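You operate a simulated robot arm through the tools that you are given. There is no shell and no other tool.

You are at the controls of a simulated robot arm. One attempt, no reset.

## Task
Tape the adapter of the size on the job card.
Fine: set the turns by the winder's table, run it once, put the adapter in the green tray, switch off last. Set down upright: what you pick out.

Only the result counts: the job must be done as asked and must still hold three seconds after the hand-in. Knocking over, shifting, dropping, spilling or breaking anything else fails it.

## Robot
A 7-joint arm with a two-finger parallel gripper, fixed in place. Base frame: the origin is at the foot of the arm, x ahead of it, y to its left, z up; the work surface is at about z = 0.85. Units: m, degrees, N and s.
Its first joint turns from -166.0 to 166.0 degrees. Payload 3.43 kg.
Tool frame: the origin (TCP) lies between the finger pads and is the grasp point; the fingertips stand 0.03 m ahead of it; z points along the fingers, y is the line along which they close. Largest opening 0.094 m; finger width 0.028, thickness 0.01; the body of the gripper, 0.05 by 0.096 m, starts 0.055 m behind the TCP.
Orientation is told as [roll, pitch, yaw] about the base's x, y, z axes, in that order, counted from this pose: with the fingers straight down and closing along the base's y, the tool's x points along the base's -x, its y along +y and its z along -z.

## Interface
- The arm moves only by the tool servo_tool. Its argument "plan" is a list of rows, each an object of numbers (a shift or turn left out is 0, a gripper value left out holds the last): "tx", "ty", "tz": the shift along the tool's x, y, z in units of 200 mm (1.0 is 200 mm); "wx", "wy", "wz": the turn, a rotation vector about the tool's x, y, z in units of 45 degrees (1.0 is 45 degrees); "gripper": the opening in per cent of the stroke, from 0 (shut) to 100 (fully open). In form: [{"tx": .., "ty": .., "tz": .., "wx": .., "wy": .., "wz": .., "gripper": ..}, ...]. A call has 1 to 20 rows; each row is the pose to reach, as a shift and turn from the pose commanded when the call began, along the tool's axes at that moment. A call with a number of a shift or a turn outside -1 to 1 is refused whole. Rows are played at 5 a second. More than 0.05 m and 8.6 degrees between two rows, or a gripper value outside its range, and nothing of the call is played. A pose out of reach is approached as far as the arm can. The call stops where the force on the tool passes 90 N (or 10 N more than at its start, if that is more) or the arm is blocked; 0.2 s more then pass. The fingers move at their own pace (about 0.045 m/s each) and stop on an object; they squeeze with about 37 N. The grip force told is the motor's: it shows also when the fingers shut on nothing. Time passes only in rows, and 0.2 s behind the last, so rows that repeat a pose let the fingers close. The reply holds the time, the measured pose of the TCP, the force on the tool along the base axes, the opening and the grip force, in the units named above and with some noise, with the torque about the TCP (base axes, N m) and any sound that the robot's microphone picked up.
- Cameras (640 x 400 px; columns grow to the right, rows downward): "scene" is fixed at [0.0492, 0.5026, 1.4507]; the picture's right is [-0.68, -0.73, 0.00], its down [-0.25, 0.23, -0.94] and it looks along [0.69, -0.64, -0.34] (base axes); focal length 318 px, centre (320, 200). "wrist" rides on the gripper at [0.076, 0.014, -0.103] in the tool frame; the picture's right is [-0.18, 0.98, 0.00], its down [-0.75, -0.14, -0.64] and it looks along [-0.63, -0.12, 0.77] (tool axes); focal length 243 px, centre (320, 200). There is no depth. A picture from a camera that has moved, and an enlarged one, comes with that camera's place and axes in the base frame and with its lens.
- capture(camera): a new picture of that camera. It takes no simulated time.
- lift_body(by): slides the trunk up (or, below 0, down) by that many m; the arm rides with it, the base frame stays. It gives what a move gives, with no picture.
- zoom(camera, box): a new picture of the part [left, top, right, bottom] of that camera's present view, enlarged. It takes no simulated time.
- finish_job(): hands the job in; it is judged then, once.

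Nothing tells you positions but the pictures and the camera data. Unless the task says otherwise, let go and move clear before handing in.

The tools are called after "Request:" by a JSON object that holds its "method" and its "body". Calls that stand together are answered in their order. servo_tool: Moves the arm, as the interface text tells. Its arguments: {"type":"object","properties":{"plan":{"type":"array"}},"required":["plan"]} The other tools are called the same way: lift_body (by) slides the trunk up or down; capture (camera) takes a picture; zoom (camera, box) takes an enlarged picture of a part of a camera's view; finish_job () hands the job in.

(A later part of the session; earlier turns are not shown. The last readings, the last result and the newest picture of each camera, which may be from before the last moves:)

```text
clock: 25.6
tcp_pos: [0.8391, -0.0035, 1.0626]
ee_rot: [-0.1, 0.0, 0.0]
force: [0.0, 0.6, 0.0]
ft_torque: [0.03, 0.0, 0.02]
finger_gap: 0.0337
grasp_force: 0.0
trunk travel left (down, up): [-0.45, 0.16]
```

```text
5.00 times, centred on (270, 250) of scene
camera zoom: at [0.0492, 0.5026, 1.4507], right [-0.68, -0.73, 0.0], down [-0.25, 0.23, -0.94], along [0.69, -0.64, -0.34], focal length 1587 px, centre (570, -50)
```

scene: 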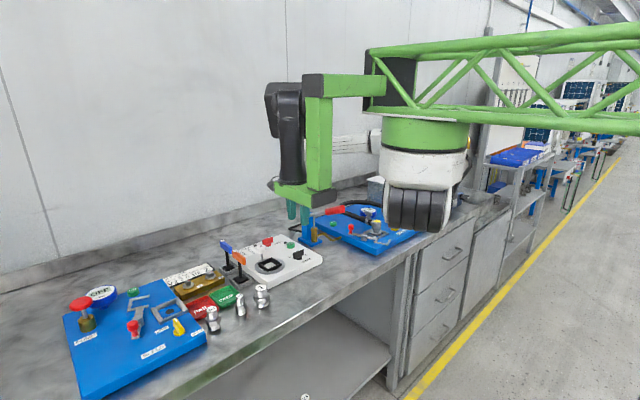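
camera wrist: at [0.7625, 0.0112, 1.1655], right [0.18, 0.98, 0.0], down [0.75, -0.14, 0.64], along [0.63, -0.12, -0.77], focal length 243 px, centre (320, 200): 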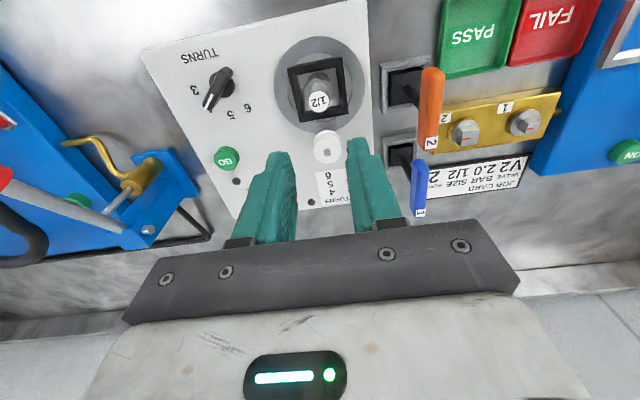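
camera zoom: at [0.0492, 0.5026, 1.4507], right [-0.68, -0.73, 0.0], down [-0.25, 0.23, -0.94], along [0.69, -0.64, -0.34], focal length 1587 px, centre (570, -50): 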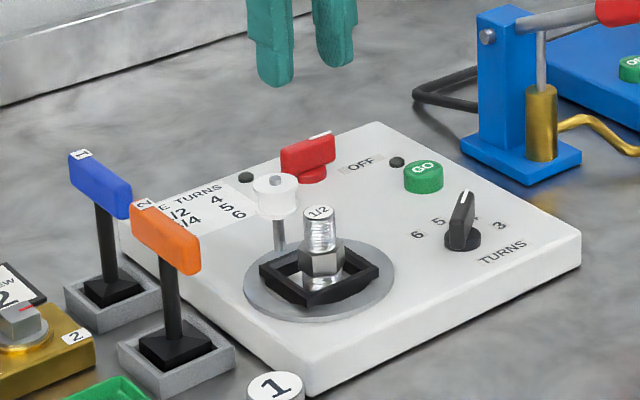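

The adapter stands upright in the nest. Now to the red switch: I'll move above it and turn the hand to yaw -90°, looking at its labels on the way.

Request:
{"method": "servo_tool", "body": {"plan": [{"tx": -0.1, "ty": -0.07, "wz": 0.16}, {"tx": -0.2, "ty": -0.14, "wz": 0.32}, {"tx": -0.3, "ty": -0.21, "wz": 0.48}, {"tx": -0.4, "ty": -0.28, "wz": 0.64}, {"tx": -0.5, "ty": -0.34, "wz": 0.82}, {"tx": -0.6, "ty": -0.4, "wz": 1.0}, {"tx": -0.6, "ty": -0.4, "wz": 1.0}]}}

Request:
{"method": "servo_tool", "body": {"plan": [{"wz": 0.17}, {"wz": 0.34}, {"wz": 0.51}, {"wz": 0.68}, {"wz": 0.84}, {"wz": 1.0}, {"wz": 1.0}]}}

Request:
{"method": "capture", "body": {"camera": "wrist"}}

Request:
{"method": "zoom", "body": {"camera": "wrist", "box": [240, 30, 400, 190]}}

Request:
{"method": "capture", "body": {"camera": "scene"}}

```text
clock: 27.2
tcp_pos: [0.9559, -0.0837, 1.0645]
ee_rot: [-0.1, 0.0, -45.0]
force: [-0.7, -0.1, 0.5]
ft_torque: [-0.04, 0.0, 0.02]
finger_gap: 0.0338
grasp_force: 0.0
trunk travel left (down, up): [-0.45, 0.16]
```

```text
clock: 28.8
tcp_pos: [0.9577, -0.0838, 1.0637]
ee_rot: [0.0, -0.1, -90.1]
force: [0.0, 1.0, 1.0]
ft_torque: [0.0, -0.03, -0.01]
finger_gap: 0.0337
grasp_force: 0.1
trunk travel left (down, up): [-0.45, 0.16]
```

```text
taken
camera wrist: at [0.9724, -0.0069, 1.166], right [0.98, -0.19, 0.0], down [-0.14, -0.75, 0.64], along [-0.12, -0.63, -0.77], focal length 243 px, centre (320, 200)
```

wrist: 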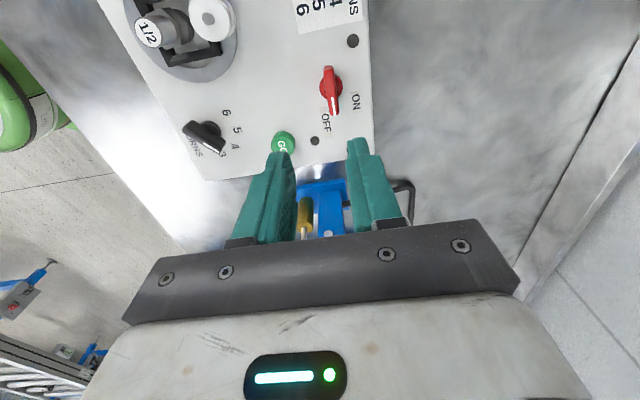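

```text
2.50 times, centred on (320, 110) of wrist
camera zoom: at [0.9724, -0.0069, 1.166], right [0.98, -0.19, 0.0], down [-0.14, -0.75, 0.64], along [-0.12, -0.63, -0.77], focal length 606 px, centre (320, 425)
```

zoom: 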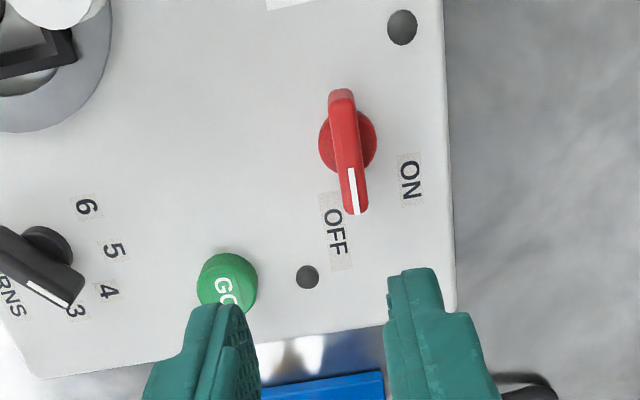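

```text
taken
```

scene: 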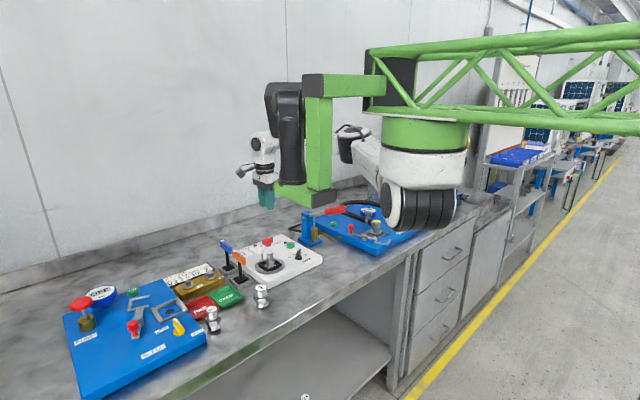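

The red switch points at OFF, with its pivot at about (0.970, -0.083); ON lies 45–60° counterclockwise. I'll go down over it, stopping slightly high to check.

Request:
{"method": "servo_tool", "body": {"plan": [{"ty": 0.0625, "tz": 0.2}, {"ty": 0.0625, "tz": 0.4}, {"ty": 0.0625, "tz": 0.55}, {"ty": 0.0625, "tz": 0.643}, {"ty": 0.0625, "tz": 0.643}]}}

Request:
{"method": "capture", "body": {"camera": "wrist"}}

Request:
{"method": "zoom", "body": {"camera": "scene", "box": [225, 180, 325, 280]}}

```text
clock: 30.0
tcp_pos: [0.9717, -0.0855, 0.9332]
ee_rot: [0.0, 0.1, -89.9]
force: [0.1, 0.4, -0.4]
ft_torque: [-0.01, -0.02, -0.02]
finger_gap: 0.034
grasp_force: 0.0
trunk travel left (down, up): [-0.45, 0.16]
```

```text
taken
camera wrist: at [0.986, -0.0084, 1.0356], right [0.98, -0.18, 0.0], down [-0.14, -0.75, 0.64], along [-0.12, -0.63, -0.77], focal length 243 px, centre (320, 200)
```

wrist: 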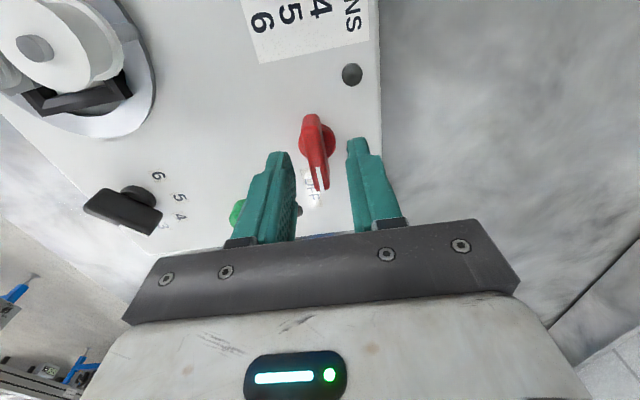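

```text
4.00 times, centred on (275, 230) of scene
camera zoom: at [0.0492, 0.5026, 1.4507], right [-0.68, -0.73, 0.0], down [-0.25, 0.23, -0.94], along [0.69, -0.64, -0.34], focal length 1270 px, centre (500, 80)
```

zoom: 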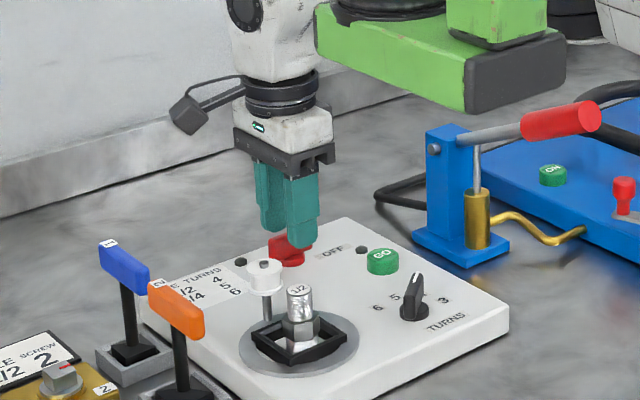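

Alignment is within 2 mm. I'll make a small correction, lower and grip the switch bar.

Request:
{"method": "servo_tool", "body": {"plan": [{"ty": -0.01, "tx": 0.01, "tz": 0.04}, {"ty": -0.01, "tx": 0.01, "tz": 0.075}, {"ty": -0.01, "tx": 0.01, "tz": 0.075, "gripper": 0}, {"ty": -0.01, "tx": 0.01, "tz": 0.075}, {"ty": -0.01, "tx": 0.01, "tz": 0.075}, {"ty": -0.01, "tx": 0.01, "tz": 0.075}]}}

Request:
{"method": "capture", "body": {"camera": "wrist"}}

```text
clock: 31.4
tcp_pos: [0.9696, -0.0825, 0.9195]
ee_rot: [-0.1, 0.2, -89.9]
force: [7.7, 0.4, -2.0]
ft_torque: [-0.24, -0.17, 0.02]
finger_gap: 0.0111
grasp_force: 44.2
trunk travel left (down, up): [-0.45, 0.16]
```

```text
taken
camera wrist: at [0.984, -0.0053, 1.0218], right [0.98, -0.18, 0.0], down [-0.14, -0.75, 0.64], along [-0.12, -0.63, -0.77], focal length 243 px, centre (320, 200)
```

wrist: 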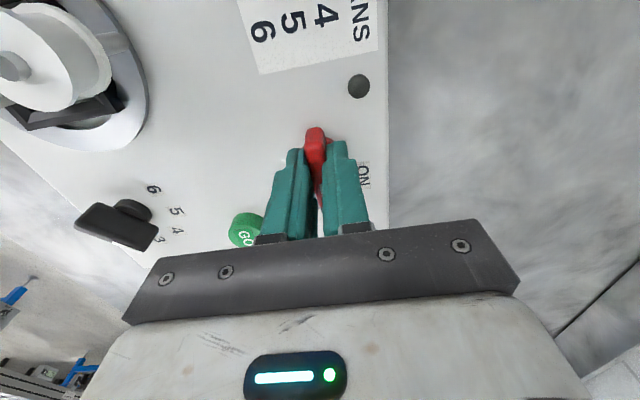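

Request:
{"method": "servo_tool", "body": {"plan": [{"wz": -0.15}, {"wz": -0.3}, {"wz": -0.45}, {"wz": -0.6}, {"wz": -0.75}, {"wz": -0.889}, {"wz": -0.889}]}}

Request:
{"method": "capture", "body": {"camera": "wrist"}}

Request:
{"method": "zoom", "body": {"camera": "scene", "box": [225, 200, 325, 280]}}

```text
clock: 33.0
tcp_pos: [0.9686, -0.0836, 0.9194]
ee_rot: [-0.1, -0.1, -49.8]
force: [-4.0, -1.6, -6.7]
ft_torque: [-0.87, -1.03, 0.0]
finger_gap: 0.0109
grasp_force: 44.6
trunk travel left (down, up): [-0.45, 0.16]
```

```text
taken
camera wrist: at [0.9304, -0.0145, 1.0218], right [0.87, 0.49, 0.0], down [0.38, -0.67, 0.64], along [0.31, -0.56, -0.77], focal length 243 px, centre (320, 200)
```

wrist: 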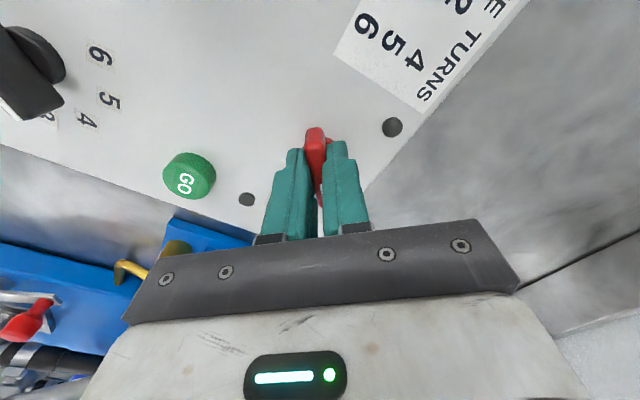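

```text
5.00 times, centred on (275, 240) of scene
camera zoom: at [0.0492, 0.5026, 1.4507], right [-0.68, -0.73, 0.0], down [-0.25, 0.23, -0.94], along [0.69, -0.64, -0.34], focal length 1587 px, centre (545, 0)
```

zoom: 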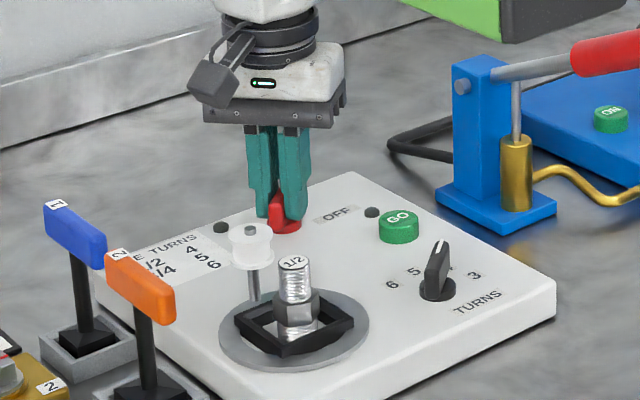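

Turned 40° and the lamps are still dark. I'll go on to 60°.

Request:
{"method": "servo_tool", "body": {"plan": [{"wz": -0.1}, {"wz": -0.2}, {"wz": -0.33}, {"wz": -0.45}, {"wz": -0.45}, {"wz": -0.45}]}}

Request:
{"method": "capture", "body": {"camera": "wrist"}}

Request:
{"method": "zoom", "body": {"camera": "scene", "box": [225, 200, 325, 280]}}

```text
clock: 34.4
tcp_pos: [0.9685, -0.0836, 0.9193]
ee_rot: [-0.2, 0.1, -29.7]
force: [-9.3, -7.9, -6.8]
ft_torque: [-0.02, -0.08, -0.23]
finger_gap: 0.011
grasp_force: 44.6
trunk travel left (down, up): [-0.45, 0.16]
```

```text
taken
camera wrist: at [0.909, -0.0325, 1.0219], right [0.65, 0.76, 0.0], down [0.59, -0.5, 0.64], along [0.49, -0.42, -0.77], focal length 243 px, centre (320, 200)
```

wrist: 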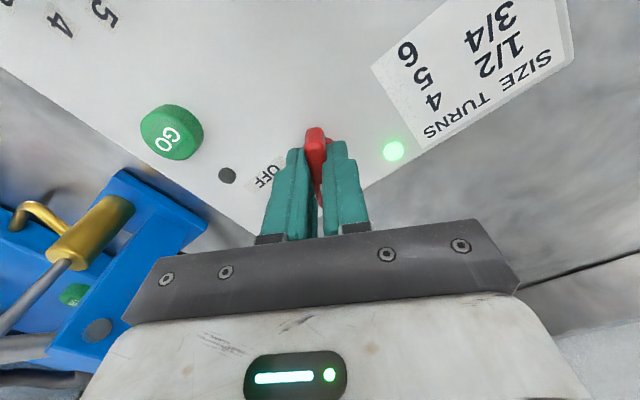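

```text
5.00 times, centred on (275, 240) of scene
camera zoom: at [0.0492, 0.5026, 1.4507], right [-0.68, -0.73, 0.0], down [-0.25, 0.23, -0.94], along [0.69, -0.64, -0.34], focal length 1587 px, centre (545, 0)
```

zoom: 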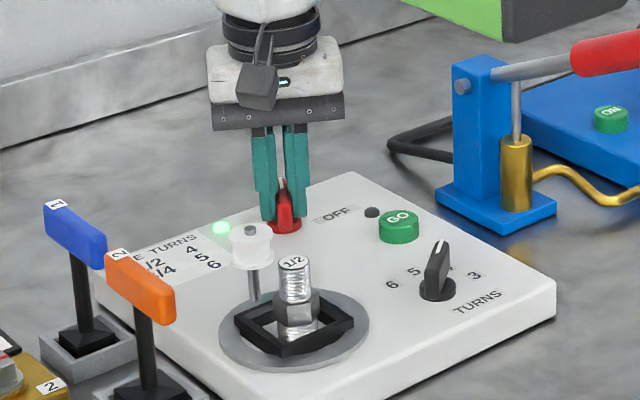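

A green lamp came on, so the winder is ON. I'll release, rise and hover over the GO button with the fingers shut.

Request:
{"method": "servo_tool", "body": {"plan": [{"gripper": 36}, {"gripper": 36}, {"gripper": 36}, {"tz": -0.15}, {"tz": -0.35}, {"tz": -0.5}, {"tz": -0.5}]}}

Request:
{"method": "capture", "body": {"camera": "wrist"}}

Request:
{"method": "zoom", "body": {"camera": "wrist", "box": [140, 40, 460, 240]}}

```text
clock: 36.0
tcp_pos: [0.9699, -0.081, 1.0228]
ee_rot: [0.0, 0.0, -29.7]
force: [-0.4, 0.0, 0.8]
ft_torque: [0.02, -0.01, 0.0]
finger_gap: 0.0339
grasp_force: 0.0
trunk travel left (down, up): [-0.45, 0.16]
```

```text
taken
camera wrist: at [0.9107, -0.0301, 1.125], right [0.65, 0.76, 0.0], down [0.59, -0.5, 0.64], along [0.49, -0.42, -0.77], focal length 243 px, centre (320, 200)
```

wrist: 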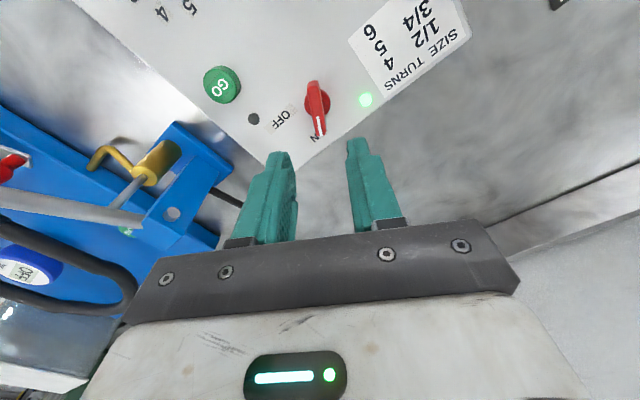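

```text
2.00 times, centred on (300, 140) of wrist
camera zoom: at [0.9107, -0.0301, 1.125], right [0.65, 0.76, 0.0], down [0.59, -0.5, 0.64], along [0.49, -0.42, -0.77], focal length 485 px, centre (360, 320)
```

zoom: 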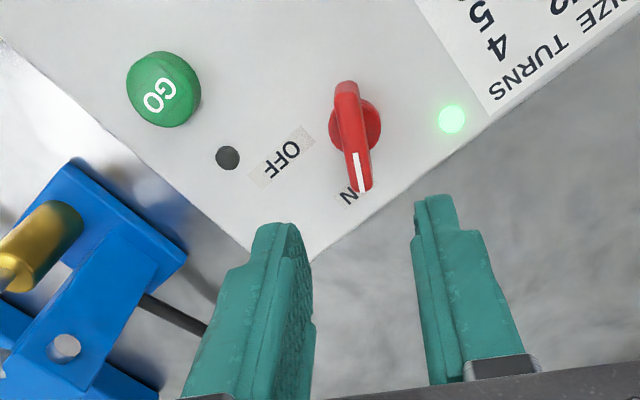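

The switch points at ON. GO is at about (0.901, -0.138), top z ≈ 0.89. I'll hover over it with shut fingers.

Request:
{"method": "servo_tool", "body": {"plan": [{"tx": 0.04, "ty": -0.1, "gripper": 0}, {"tx": 0.08, "ty": -0.2}, {"tx": 0.12, "ty": -0.31}, {"tx": 0.159, "ty": -0.417}, {"tx": 0.159, "ty": -0.417, "tz": 0.15}, {"tx": 0.159, "ty": -0.417, "tz": 0.314}, {"tx": 0.159, "ty": -0.417, "tz": 0.314}]}}

Request:
{"method": "capture", "body": {"camera": "wrist"}}

Request:
{"method": "zoom", "body": {"camera": "scene", "box": [250, 190, 350, 270]}}

```text
clock: 37.6
tcp_pos: [0.9019, -0.1417, 0.9565]
ee_rot: [-0.1, 0.1, -29.7]
force: [-0.1, -1.0, 0.5]
ft_torque: [-0.01, 0.01, 0.02]
finger_gap: 0.0
grasp_force: 32.7
trunk travel left (down, up): [-0.45, 0.16]
```

```text
taken
camera wrist: at [0.842, -0.0904, 1.0586], right [0.65, 0.76, 0.0], down [0.58, -0.5, 0.64], along [0.49, -0.42, -0.77], focal length 243 px, centre (320, 200)
```

wrist: 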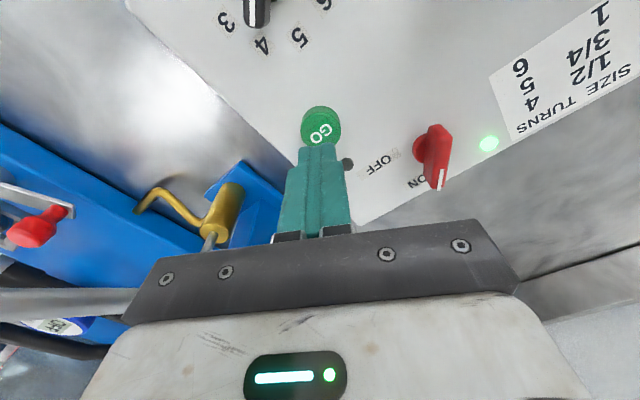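

```text
5.00 times, centred on (300, 230) of scene
camera zoom: at [0.0492, 0.5026, 1.4507], right [-0.68, -0.73, 0.0], down [-0.25, 0.23, -0.94], along [0.69, -0.64, -0.34], focal length 1587 px, centre (420, 50)
```

zoom: 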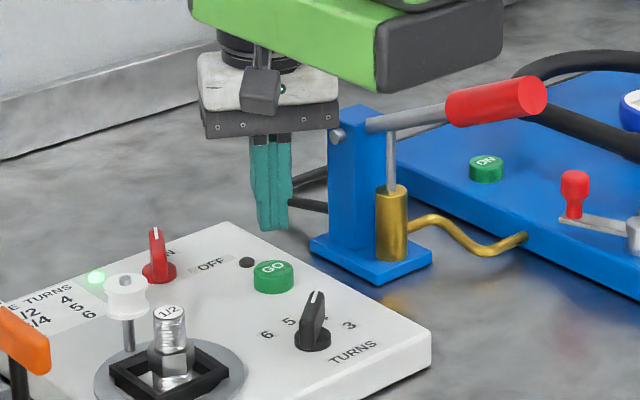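

Lined up over GO. I'll press in small steps and listen.

Request:
{"method": "servo_tool", "body": {"plan": [{"tx": 0.03, "ty": 0.006, "tz": 0.08}, {"tx": 0.03, "ty": 0.006, "tz": 0.14}, {"tx": 0.03, "ty": 0.006, "tz": 0.165}, {"tx": 0.03, "ty": 0.006, "tz": 0.175}, {"tx": 0.03, "ty": 0.006, "tz": 0.185}, {"tx": 0.03, "ty": 0.006, "tz": 0.195}, {"tx": 0.03, "ty": 0.006, "tz": 0.205}]}}

Request:
{"method": "zoom", "body": {"camera": "scene", "box": [250, 190, 350, 270]}}

Request:
{"method": "capture", "body": {"camera": "wrist"}}

```text
clock: 39.2
tcp_pos: [0.895, -0.1343, 0.9178]
ee_rot: [0.0, 0.0, -29.6]
force: [-1.0, -1.0, 6.6]
ft_torque: [-0.03, 0.0, -0.05]
finger_gap: 0.0
grasp_force: 32.7
trunk travel left (down, up): [-0.45, 0.16]
heard: click
```

```text
5.00 times, centred on (300, 230) of scene
camera zoom: at [0.0492, 0.5026, 1.4507], right [-0.68, -0.73, 0.0], down [-0.25, 0.23, -0.94], along [0.69, -0.64, -0.34], focal length 1587 px, centre (420, 50)
```

zoom: 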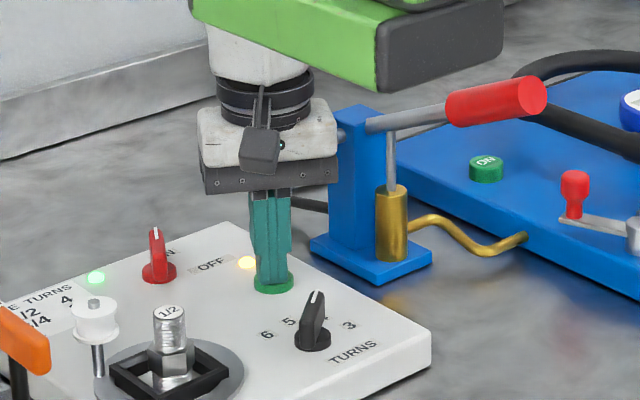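

```text
taken
camera wrist: at [0.836, -0.0836, 1.0198], right [0.65, 0.76, 0.0], down [0.58, -0.5, 0.64], along [0.49, -0.42, -0.77], focal length 243 px, centre (320, 200)
```

wrist: 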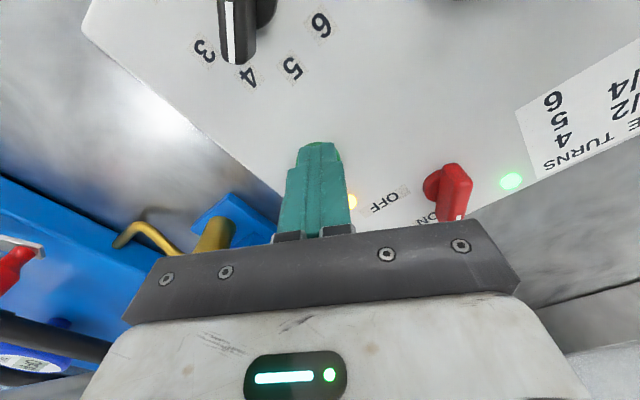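

A click was heard, the amber lamp is on and the spool is orbiting, so the winder is running. I'll rise off the button and wait clear of it.

Request:
{"method": "servo_tool", "body": {"plan": [{"tz": -0.1}, {"tz": -0.3}, {"tz": -0.5}, {"tz": -0.7}, {"tz": -0.7}, {"tz": -0.7}, {"tz": -0.7}, {"tz": -0.7}, {"tz": -0.7}, {"tz": -0.7}]}}

Request:
{"method": "zoom", "body": {"camera": "scene", "box": [230, 200, 330, 290]}}

```text
clock: 41.4
tcp_pos: [0.8949, -0.1351, 1.0562]
ee_rot: [0.0, 0.1, -29.8]
force: [0.1, 0.5, -0.1]
ft_torque: [0.04, 0.03, -0.03]
finger_gap: 0.0001
grasp_force: 32.6
trunk travel left (down, up): [-0.45, 0.16]
```

```text
4.44 times, centred on (280, 245) of scene
camera zoom: at [0.0492, 0.5026, 1.4507], right [-0.68, -0.73, 0.0], down [-0.25, 0.23, -0.94], along [0.69, -0.64, -0.34], focal length 1411 px, centre (498, 0)
```

zoom: 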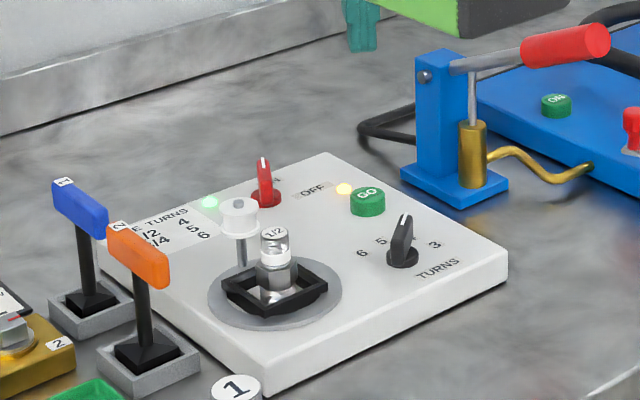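

The tape is being wound on and the amber lamp is still lit. I'll wait a few seconds more without moving.

Request:
{"method": "servo_tool", "body": {"plan": [{"tz": 0}, {"tz": 0}, {"tz": 0}, {"tz": 0}, {"tz": 0}, {"tz": 0}, {"tz": 0}, {"tz": 0}, {"tz": 0}, {"tz": 0}, {"tz": 0}, {"tz": 0}, {"tz": 0}, {"tz": 0}, {"tz": 0}]}}

Request:
{"method": "zoom", "body": {"camera": "scene", "box": [230, 200, 330, 290]}}

```text
clock: 44.6
tcp_pos: [0.8953, -0.1351, 1.0563]
ee_rot: [0.0, 0.0, -29.7]
force: [-0.1, -0.6, 0.4]
ft_torque: [-0.01, 0.04, -0.01]
finger_gap: 0.0
grasp_force: 33.2
trunk travel left (down, up): [-0.45, 0.16]
```

```text
4.44 times, centred on (280, 245) of scene
camera zoom: at [0.0492, 0.5026, 1.4507], right [-0.68, -0.73, 0.0], down [-0.25, 0.23, -0.94], along [0.69, -0.64, -0.34], focal length 1411 px, centre (498, 0)
```

zoom: 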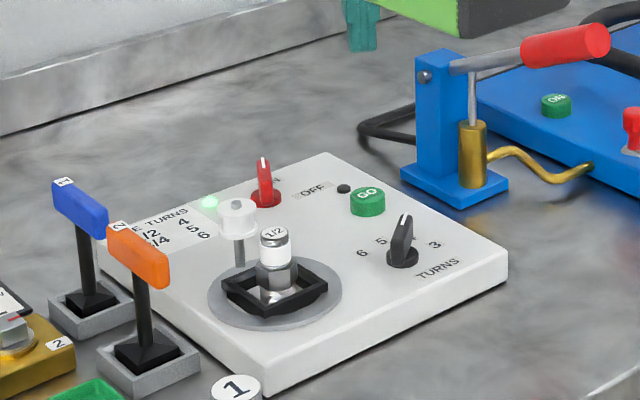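

The amber lamp is off and the spool is back at its start, so the 4-turn run is complete. I'll go back above the nest at yaw 0 to fetch the taped adapter.

Request:
{"method": "servo_tool", "body": {"plan": [{"tx": 0.1, "ty": 0.08, "wz": -0.12, "gripper": 38}, {"tx": 0.22, "ty": 0.17, "wz": -0.25}, {"tx": 0.34, "ty": 0.26, "wz": -0.4}, {"tx": 0.46, "ty": 0.35, "wz": -0.53}, {"tx": 0.571, "ty": 0.431, "wz": -0.66}, {"tx": 0.571, "ty": 0.431, "wz": -0.66}]}}

Request:
{"method": "capture", "body": {"camera": "wrist"}}

Request:
{"method": "zoom", "body": {"camera": "wrist", "box": [240, 40, 400, 200]}}

Request:
{"method": "zoom", "body": {"camera": "scene", "box": [240, 220, 310, 290]}}

```text
clock: 46.0
tcp_pos: [0.8371, -0.0025, 1.0573]
ee_rot: [0.0, 0.1, 0.1]
force: [0.2, -0.5, 0.0]
ft_torque: [0.0, -0.01, -0.05]
finger_gap: 0.0358
grasp_force: 0.0
trunk travel left (down, up): [-0.45, 0.16]
```

```text
taken
camera wrist: at [0.7618, 0.0117, 1.1598], right [0.18, 0.98, 0.0], down [0.75, -0.14, 0.64], along [0.63, -0.12, -0.77], focal length 243 px, centre (320, 200)
```

wrist: 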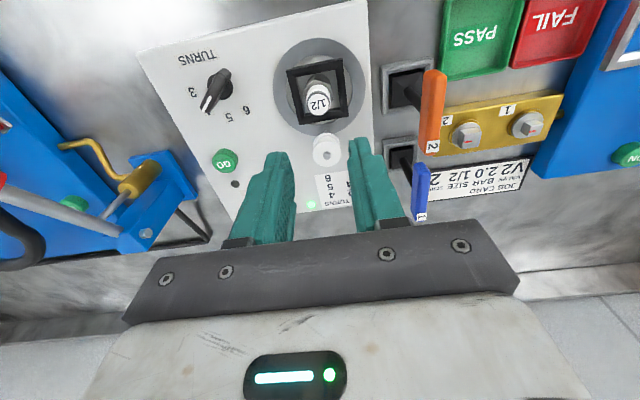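

```text
2.50 times, centred on (320, 120) of wrist
camera zoom: at [0.7618, 0.0117, 1.1598], right [0.18, 0.98, 0.0], down [0.75, -0.14, 0.64], along [0.63, -0.12, -0.77], focal length 606 px, centre (320, 400)
```

zoom: 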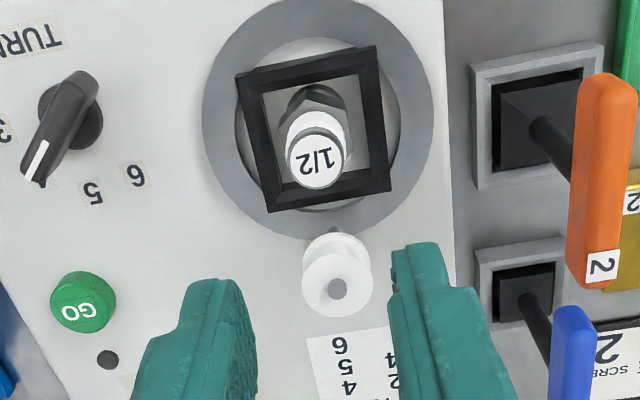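

```text
5.71 times, centred on (275, 255) of scene
camera zoom: at [0.0492, 0.5026, 1.4507], right [-0.68, -0.73, 0.0], down [-0.25, 0.23, -0.94], along [0.69, -0.64, -0.34], focal length 1814 px, centre (577, -114)
```

zoom: 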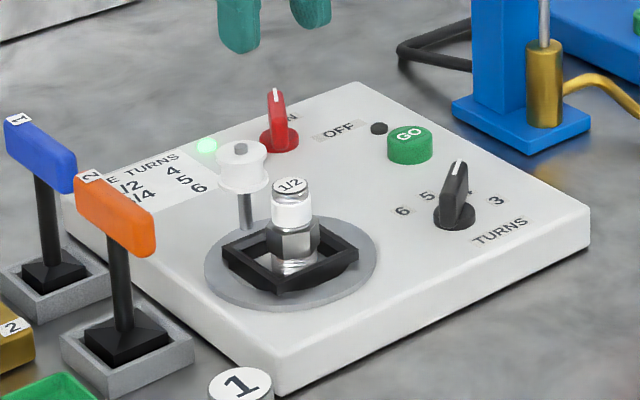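

White tape sits on the thread and the adapter stands upright. I'll descend around it.

Request:
{"method": "servo_tool", "body": {"plan": [{"tz": 0.15}, {"tz": 0.3}, {"tz": 0.4}, {"tz": 0.45}, {"tz": 0.45}]}}

Request:
{"method": "zoom", "body": {"camera": "wrist", "box": [220, 60, 420, 260]}}

Request:
{"method": "zoom", "body": {"camera": "scene", "box": [240, 220, 310, 290]}}

```text
clock: 47.2
tcp_pos: [0.8395, -0.0019, 0.9654]
ee_rot: [0.0, 0.0, 0.0]
force: [0.1, 0.3, -0.2]
ft_torque: [-0.01, 0.01, 0.03]
finger_gap: 0.036
grasp_force: 0.1
trunk travel left (down, up): [-0.45, 0.16]
```

```text
2.00 times, centred on (320, 160) of wrist
camera zoom: at [0.7631, 0.0125, 1.068], right [0.18, 0.98, 0.0], down [0.75, -0.14, 0.64], along [0.63, -0.12, -0.77], focal length 485 px, centre (320, 280)
```

zoom: 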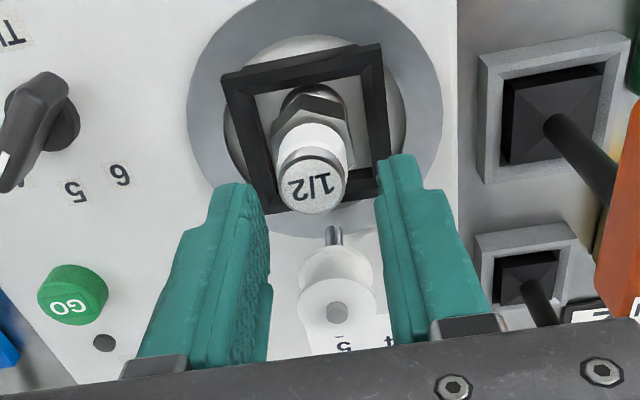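

```text
5.71 times, centred on (275, 255) of scene
camera zoom: at [0.0492, 0.5026, 1.4507], right [-0.68, -0.73, 0.0], down [-0.25, 0.23, -0.94], along [0.69, -0.64, -0.34], focal length 1814 px, centre (577, -114)
```

zoom: 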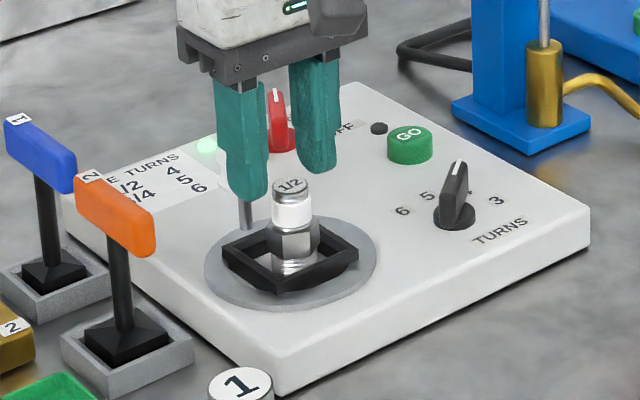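

Request:
{"method": "servo_tool", "body": {"plan": [{"tx": 0.008, "ty": -0.005, "tz": 0.05}, {"tx": 0.008, "ty": -0.005, "tz": 0.09}, {"tx": 0.008, "ty": -0.005, "tz": 0.09}, {"tx": 0.008, "ty": -0.005, "tz": 0.09, "gripper": 0}, {"tx": 0.008, "ty": -0.005, "tz": 0.09}, {"tx": 0.008, "ty": -0.005, "tz": 0.09}, {"tx": 0.008, "ty": -0.005, "tz": 0.09}]}}

Request:
{"method": "zoom", "body": {"camera": "scene", "box": [240, 220, 310, 290]}}

```text
clock: 48.8
tcp_pos: [0.8374, -0.0037, 0.9487]
ee_rot: [0.0, 0.1, 0.0]
force: [-0.1, -0.4, 0.4]
ft_torque: [0.0, 0.02, 0.01]
finger_gap: 0.0194
grasp_force: 37.2
trunk travel left (down, up): [-0.45, 0.16]
```

```text
5.71 times, centred on (275, 255) of scene
camera zoom: at [0.0492, 0.5026, 1.4507], right [-0.68, -0.73, 0.0], down [-0.25, 0.23, -0.94], along [0.69, -0.64, -0.34], focal length 1814 px, centre (577, -114)
```

zoom: 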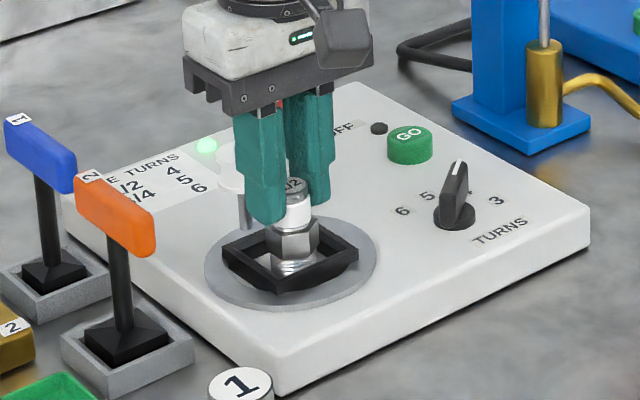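

Taped adapter gripped. I'll lift it clear, swing it around in front of the levers and hover over the green PASS tray at about (0.817, 0.170).

Request:
{"method": "servo_tool", "body": {"plan": [{"tz": -0.15}, {"tz": -0.35}, {"tz": -0.5}, {"tz": -0.6}, {"tz": -0.6, "tx": 0.2}, {"tz": -0.6, "tx": 0.4}, {"tz": -0.6, "tx": 0.4, "ty": 0.2}, {"tz": -0.6, "tx": 0.4, "ty": 0.4}, {"tz": -0.6, "tx": 0.4, "ty": 0.6}, {"tz": -0.6, "tx": 0.4, "ty": 0.75}, {"tz": -0.6, "tx": 0.4, "ty": 0.868}, {"tz": -0.6, "tx": 0.25, "ty": 0.868}, {"tz": -0.6, "tx": 0.102, "ty": 0.868}, {"tz": -0.6, "tx": 0.102, "ty": 0.868}]}}

Request:
{"method": "capture", "body": {"camera": "wrist"}}

Request:
{"method": "zoom", "body": {"camera": "scene", "box": [170, 200, 290, 330]}}

```text
clock: 51.8
tcp_pos: [0.8182, 0.1705, 1.0673]
ee_rot: [0.1, 0.1, -0.1]
force: [-0.4, -0.6, -0.3]
ft_torque: [-0.03, 0.03, -0.01]
finger_gap: 0.0196
grasp_force: 37.0
trunk travel left (down, up): [-0.45, 0.16]
```

```text
taken
camera wrist: at [0.742, 0.1853, 1.1701], right [0.18, 0.98, 0.0], down [0.75, -0.14, 0.64], along [0.63, -0.12, -0.77], focal length 243 px, centre (320, 200)
```

wrist: 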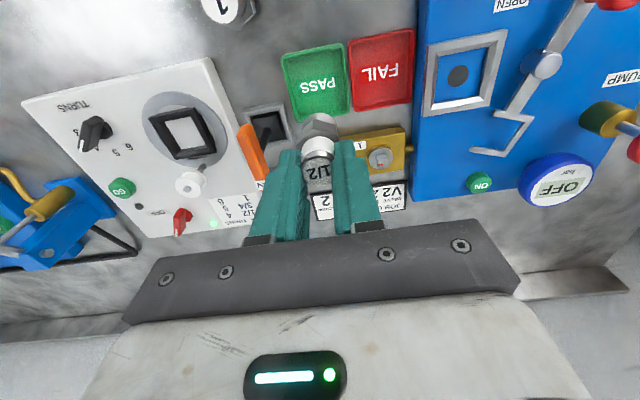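

```text
3.08 times, centred on (230, 265) of scene
camera zoom: at [0.0492, 0.5026, 1.4507], right [-0.68, -0.73, 0.0], down [-0.25, 0.23, -0.94], along [0.69, -0.64, -0.34], focal length 977 px, centre (597, 0)
```

zoom: 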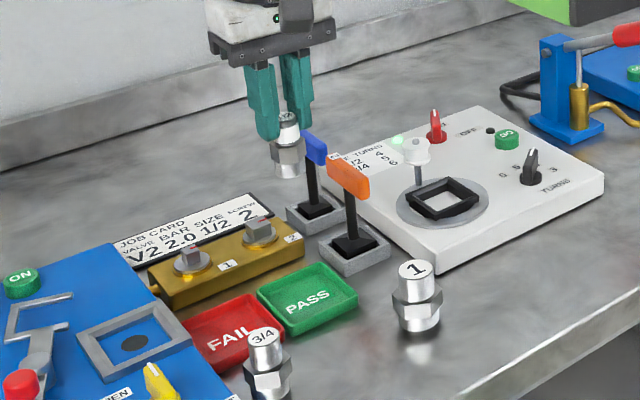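

Centred over the green tray. I'll lower to just above its floor.

Request:
{"method": "servo_tool", "body": {"plan": [{"tz": 0.15}, {"tz": 0.3}, {"tz": 0.45}, {"tz": 0.57}, {"tz": 0.635}, {"tz": 0.635}]}}

Request:
{"method": "capture", "body": {"camera": "wrist"}}

Request:
{"method": "zoom", "body": {"camera": "scene", "box": [190, 230, 290, 330]}}

```text
clock: 53.2
tcp_pos: [0.817, 0.1698, 0.9405]
ee_rot: [0.0, 0.0, 0.0]
force: [0.2, 0.4, -0.4]
ft_torque: [0.04, -0.01, -0.02]
finger_gap: 0.0196
grasp_force: 36.9
trunk travel left (down, up): [-0.45, 0.16]
```

```text
taken
camera wrist: at [0.7415, 0.1844, 1.0435], right [0.18, 0.98, 0.0], down [0.75, -0.14, 0.64], along [0.63, -0.12, -0.77], focal length 243 px, centre (320, 200)
```

wrist: 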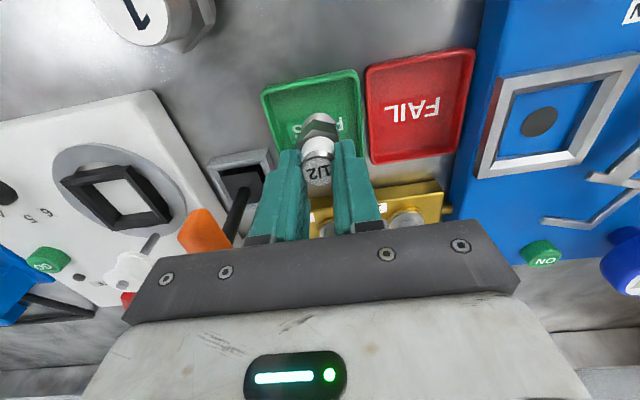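

```text
4.00 times, centred on (240, 280) of scene
camera zoom: at [0.0492, 0.5026, 1.4507], right [-0.68, -0.73, 0.0], down [-0.25, 0.23, -0.94], along [0.69, -0.64, -0.34], focal length 1270 px, centre (640, -120)
```

zoom: 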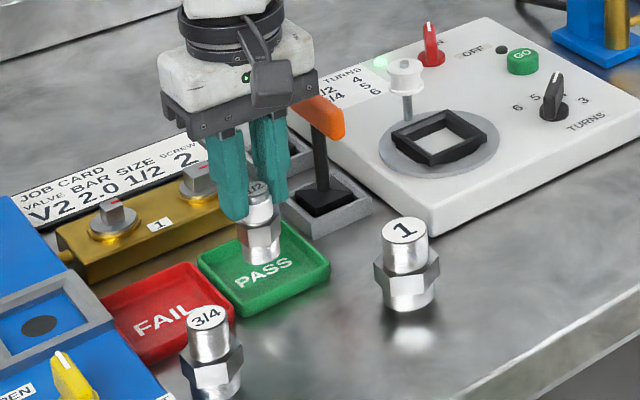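

Request:
{"method": "servo_tool", "body": {"plan": [{"tz": 0.03}, {"tz": 0.055}, {"tz": 0.07}, {"tz": 0.07}]}}

Request:
{"method": "zoom", "body": {"camera": "scene", "box": [200, 250, 280, 330]}}

```text
clock: 54.2
tcp_pos: [0.8174, 0.1686, 0.9277]
ee_rot: [0.0, -0.1, 0.0]
force: [-0.5, -0.3, -0.4]
ft_torque: [-0.01, 0.01, 0.03]
finger_gap: 0.0195
grasp_force: 37.0
trunk travel left (down, up): [-0.45, 0.16]
```

```text
5.00 times, centred on (240, 290) of scene
camera zoom: at [0.0492, 0.5026, 1.4507], right [-0.68, -0.73, 0.0], down [-0.25, 0.23, -0.94], along [0.69, -0.64, -0.34], focal length 1587 px, centre (720, -250)
```

zoom: 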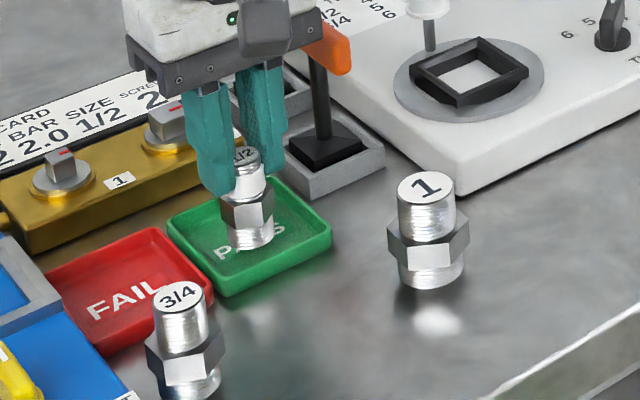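

Request:
{"method": "servo_tool", "body": {"plan": [{"tz": 0.01}, {"tz": 0.02}, {"tz": 0.02}]}}

```text
clock: 55.0
tcp_pos: [0.8161, 0.1685, 0.9237]
ee_rot: [0.0, 0.0, 0.0]
force: [0.0, -0.4, -1.0]
ft_torque: [-0.03, 0.02, 0.02]
finger_gap: 0.0194
grasp_force: 36.8
trunk travel left (down, up): [-0.45, 0.16]
```

No contact felt yet; the tray floor should be within a few millimetres. I'll keep lowering in small steps.

Request:
{"method": "servo_tool", "body": {"plan": [{"tz": 0.008}, {"tz": 0.015}, {"tz": 0.015}]}}

```text
clock: 55.8
tcp_pos: [0.8167, 0.1694, 0.9214]
ee_rot: [-0.1, 0.1, -0.1]
force: [0.0, -0.5, -0.5]
ft_torque: [0.0, -0.01, 0.03]
finger_gap: 0.0196
grasp_force: 37.1
trunk travel left (down, up): [-0.45, 0.16]
```

Request:
{"method": "servo_tool", "body": {"plan": [{"tz": 0.005}, {"tz": 0.01}, {"tz": 0.01}]}}

```text
clock: 56.6
tcp_pos: [0.8171, 0.1686, 0.9189]
ee_rot: [0.0, 0.1, 0.0]
force: [-0.1, -0.6, 0.8]
ft_torque: [-0.01, -0.03, 0.0]
finger_gap: 0.0197
grasp_force: 37.6
trunk travel left (down, up): [-0.45, 0.16]
```

Request:
{"method": "servo_tool", "body": {"plan": [{"tz": 0.005}, {"tz": 0.01}, {"tz": 0.01}]}}

Request:
{"method": "zoom", "body": {"camera": "scene", "box": [215, 260, 265, 310]}}

```text
clock: 57.4
tcp_pos: [0.8168, 0.1691, 0.9177]
ee_rot: [0.1, 0.0, 0.0]
force: [-3.4, -3.3, 24.2]
ft_torque: [-0.29, 0.25, -0.05]
finger_gap: 0.0198
grasp_force: 37.7
trunk travel left (down, up): [-0.45, 0.16]
```

```text
8.00 times, centred on (240, 285) of scene
camera zoom: at [0.0492, 0.5026, 1.4507], right [-0.68, -0.73, 0.0], down [-0.25, 0.23, -0.94], along [0.69, -0.64, -0.34], focal length 2540 px, centre (960, -480)
```

zoom: 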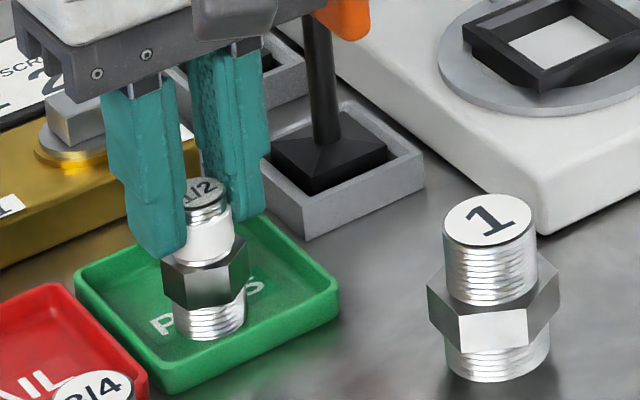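

Resting on the tray floor (24 N). I'll ease off, open and lift straight away.

Request:
{"method": "servo_tool", "body": {"plan": [{"tz": -0.006}, {"tz": -0.006, "gripper": 36}, {"tz": -0.006}, {"tz": -0.006}, {"tz": -0.006}, {"tz": -0.1}, {"tz": -0.25}, {"tz": -0.45}, {"tz": -0.65}, {"tz": -0.75}, {"tz": -0.75}]}}

Request:
{"method": "zoom", "body": {"camera": "scene", "box": [190, 220, 310, 330]}}

Request:
{"method": "capture", "body": {"camera": "wrist"}}

```text
clock: 59.8
tcp_pos: [0.8178, 0.1689, 1.0653]
ee_rot: [0.0, 0.1, 0.0]
force: [0.5, 0.3, -0.1]
ft_torque: [-0.02, 0.02, 0.01]
finger_gap: 0.0337
grasp_force: 0.1
trunk travel left (down, up): [-0.45, 0.16]
```

```text
3.64 times, centred on (250, 275) of scene
camera zoom: at [0.0492, 0.5026, 1.4507], right [-0.68, -0.73, 0.0], down [-0.25, 0.23, -0.94], along [0.69, -0.64, -0.34], focal length 1154 px, centre (574, -73)
```

zoom: 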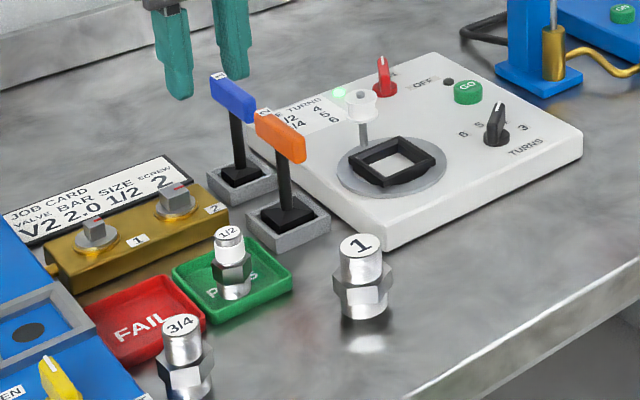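

```text
taken
camera wrist: at [0.741, 0.1835, 1.1675], right [0.18, 0.98, 0.0], down [0.75, -0.14, 0.64], along [0.63, -0.12, -0.77], focal length 243 px, centre (320, 200)
```

wrist: 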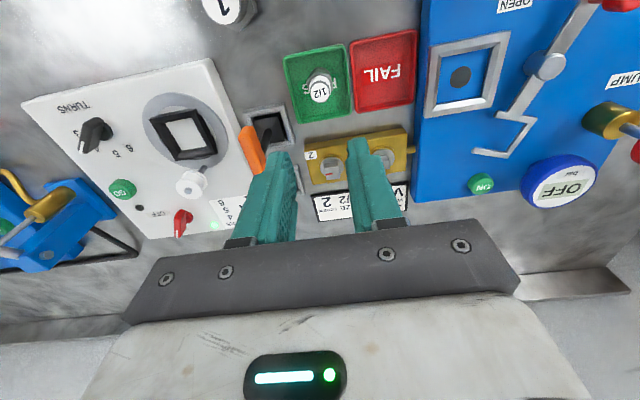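

The taped adapter stands upright in the green tray. Last step: the switch. I'll go over to it at yaw -30° to match the bar at ON.

Request:
{"method": "servo_tool", "body": {"plan": [{"tx": -0.05, "ty": -0.17, "wz": 0.11}, {"tx": -0.1, "ty": -0.34, "wz": 0.22}, {"tx": -0.15, "ty": -0.51, "wz": 0.33}, {"tx": -0.2, "ty": -0.68, "wz": 0.44}, {"tx": -0.25, "ty": -0.85, "wz": 0.55}, {"tx": -0.3, "ty": -1.0, "wz": 0.664}, {"tx": -0.3, "ty": -1.0, "wz": 0.664}]}}

Request:
{"method": "servo_tool", "body": {"plan": [{"tx": -0.18}, {"tx": -0.36}, {"tx": -0.525, "ty": 0.006, "tz": 0.1}, {"tx": -0.525, "ty": 0.006, "tz": 0.3}, {"tx": -0.525, "ty": 0.006, "tz": 0.3}]}}

Request:
{"method": "capture", "body": {"camera": "wrist"}}

Request:
{"method": "zoom", "body": {"camera": "wrist", "box": [220, 40, 420, 240]}}

```text
clock: 61.4
tcp_pos: [0.8786, -0.0324, 1.0653]
ee_rot: [-0.1, 0.1, -29.9]
force: [-0.1, -0.3, -0.5]
ft_torque: [-0.04, -0.01, 0.02]
finger_gap: 0.0338
grasp_force: 0.0
trunk travel left (down, up): [-0.45, 0.16]
```

```text
clock: 62.6
tcp_pos: [0.9685, -0.0827, 1.0082]
ee_rot: [-0.1, 0.1, -29.8]
force: [-0.5, 0.5, -0.6]
ft_torque: [-0.01, -0.03, 0.01]
finger_gap: 0.0337
grasp_force: 0.0
trunk travel left (down, up): [-0.45, 0.16]
```

```text
taken
camera wrist: at [0.9094, -0.0308, 1.1103], right [0.65, 0.76, 0.0], down [0.58, -0.5, 0.64], along [0.49, -0.42, -0.77], focal length 243 px, centre (320, 200)
```

wrist: 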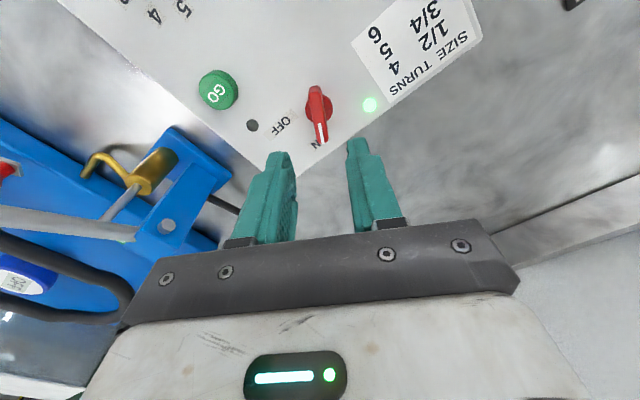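

```text
2.00 times, centred on (320, 140) of wrist
camera zoom: at [0.9094, -0.0308, 1.1103], right [0.65, 0.76, 0.0], down [0.58, -0.5, 0.64], along [0.49, -0.42, -0.77], focal length 485 px, centre (320, 320)
```

zoom: 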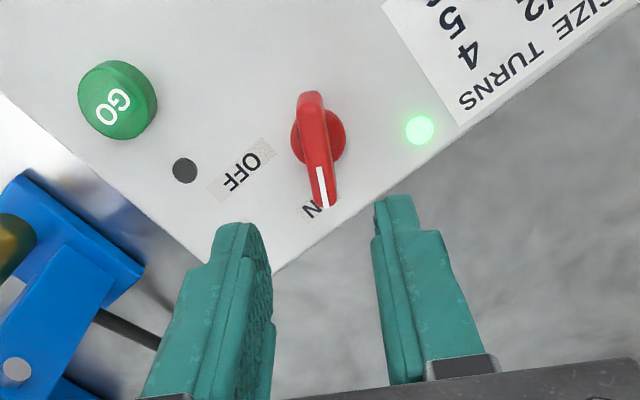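

Request:
{"method": "servo_tool", "body": {"plan": [{"tz": 0.15}, {"tz": 0.3}, {"tz": 0.4}, {"tz": 0.445}, {"tz": 0.445, "gripper": 0}, {"tz": 0.445}, {"tz": 0.445}, {"tz": 0.445}]}}

Request:
{"method": "capture", "body": {"camera": "wrist"}}

```text
clock: 64.4
tcp_pos: [0.9677, -0.0833, 0.9171]
ee_rot: [-0.1, 0.1, -29.9]
force: [-7.0, -4.6, 0.3]
ft_torque: [0.33, 0.24, -0.03]
finger_gap: 0.0111
grasp_force: 44.7
trunk travel left (down, up): [-0.45, 0.16]
```

```text
taken
camera wrist: at [0.9091, -0.0322, 1.0194], right [0.65, 0.76, 0.0], down [0.58, -0.5, 0.64], along [0.49, -0.42, -0.77], focal length 243 px, centre (320, 200)
```

wrist: 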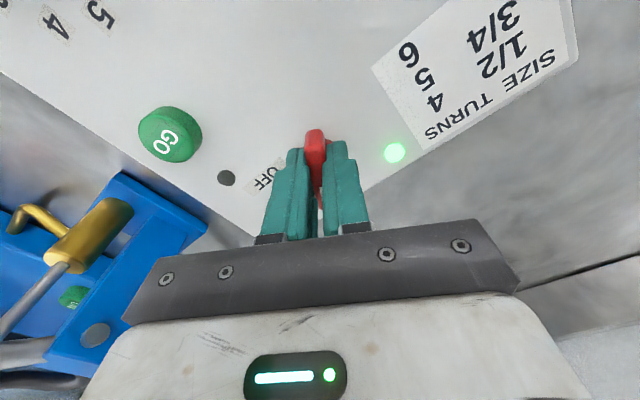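

The switch bar is gripped. I'll turn it 60° clockwise, back to OFF.

Request:
{"method": "servo_tool", "body": {"plan": [{"wz": 0.15}, {"wz": 0.3}, {"wz": 0.45}, {"wz": 0.6}, {"wz": 0.75}, {"wz": 0.89}, {"wz": 0.89}]}}

Request:
{"method": "servo_tool", "body": {"plan": [{"wz": 0.15}, {"wz": 0.3}, {"wz": 0.445}, {"wz": 0.445}, {"wz": 0.445}]}}

Request:
{"method": "capture", "body": {"camera": "wrist"}}

```text
clock: 66.0
tcp_pos: [0.9693, -0.0818, 0.917]
ee_rot: [0.0, 0.0, -70.0]
force: [4.2, -6.0, -5.0]
ft_torque: [0.81, 0.19, 0.03]
finger_gap: 0.0109
grasp_force: 44.8
trunk travel left (down, up): [-0.45, 0.16]
```

```text
clock: 67.2
tcp_pos: [0.9702, -0.0819, 0.9183]
ee_rot: [0.1, -0.1, -90.0]
force: [23.2, -5.6, -8.2]
ft_torque: [0.16, -0.32, 0.08]
finger_gap: 0.0112
grasp_force: 44.8
trunk travel left (down, up): [-0.45, 0.16]
```

```text
taken
camera wrist: at [0.984, -0.0052, 1.0193], right [0.98, -0.18, 0.0], down [-0.14, -0.75, 0.64], along [-0.12, -0.63, -0.77], focal length 243 px, centre (320, 200)
```

wrist: 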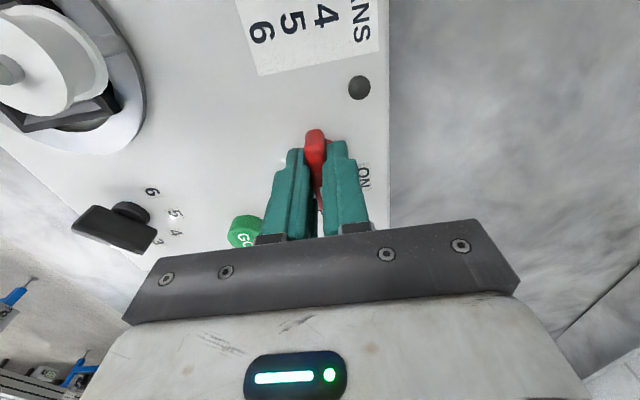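

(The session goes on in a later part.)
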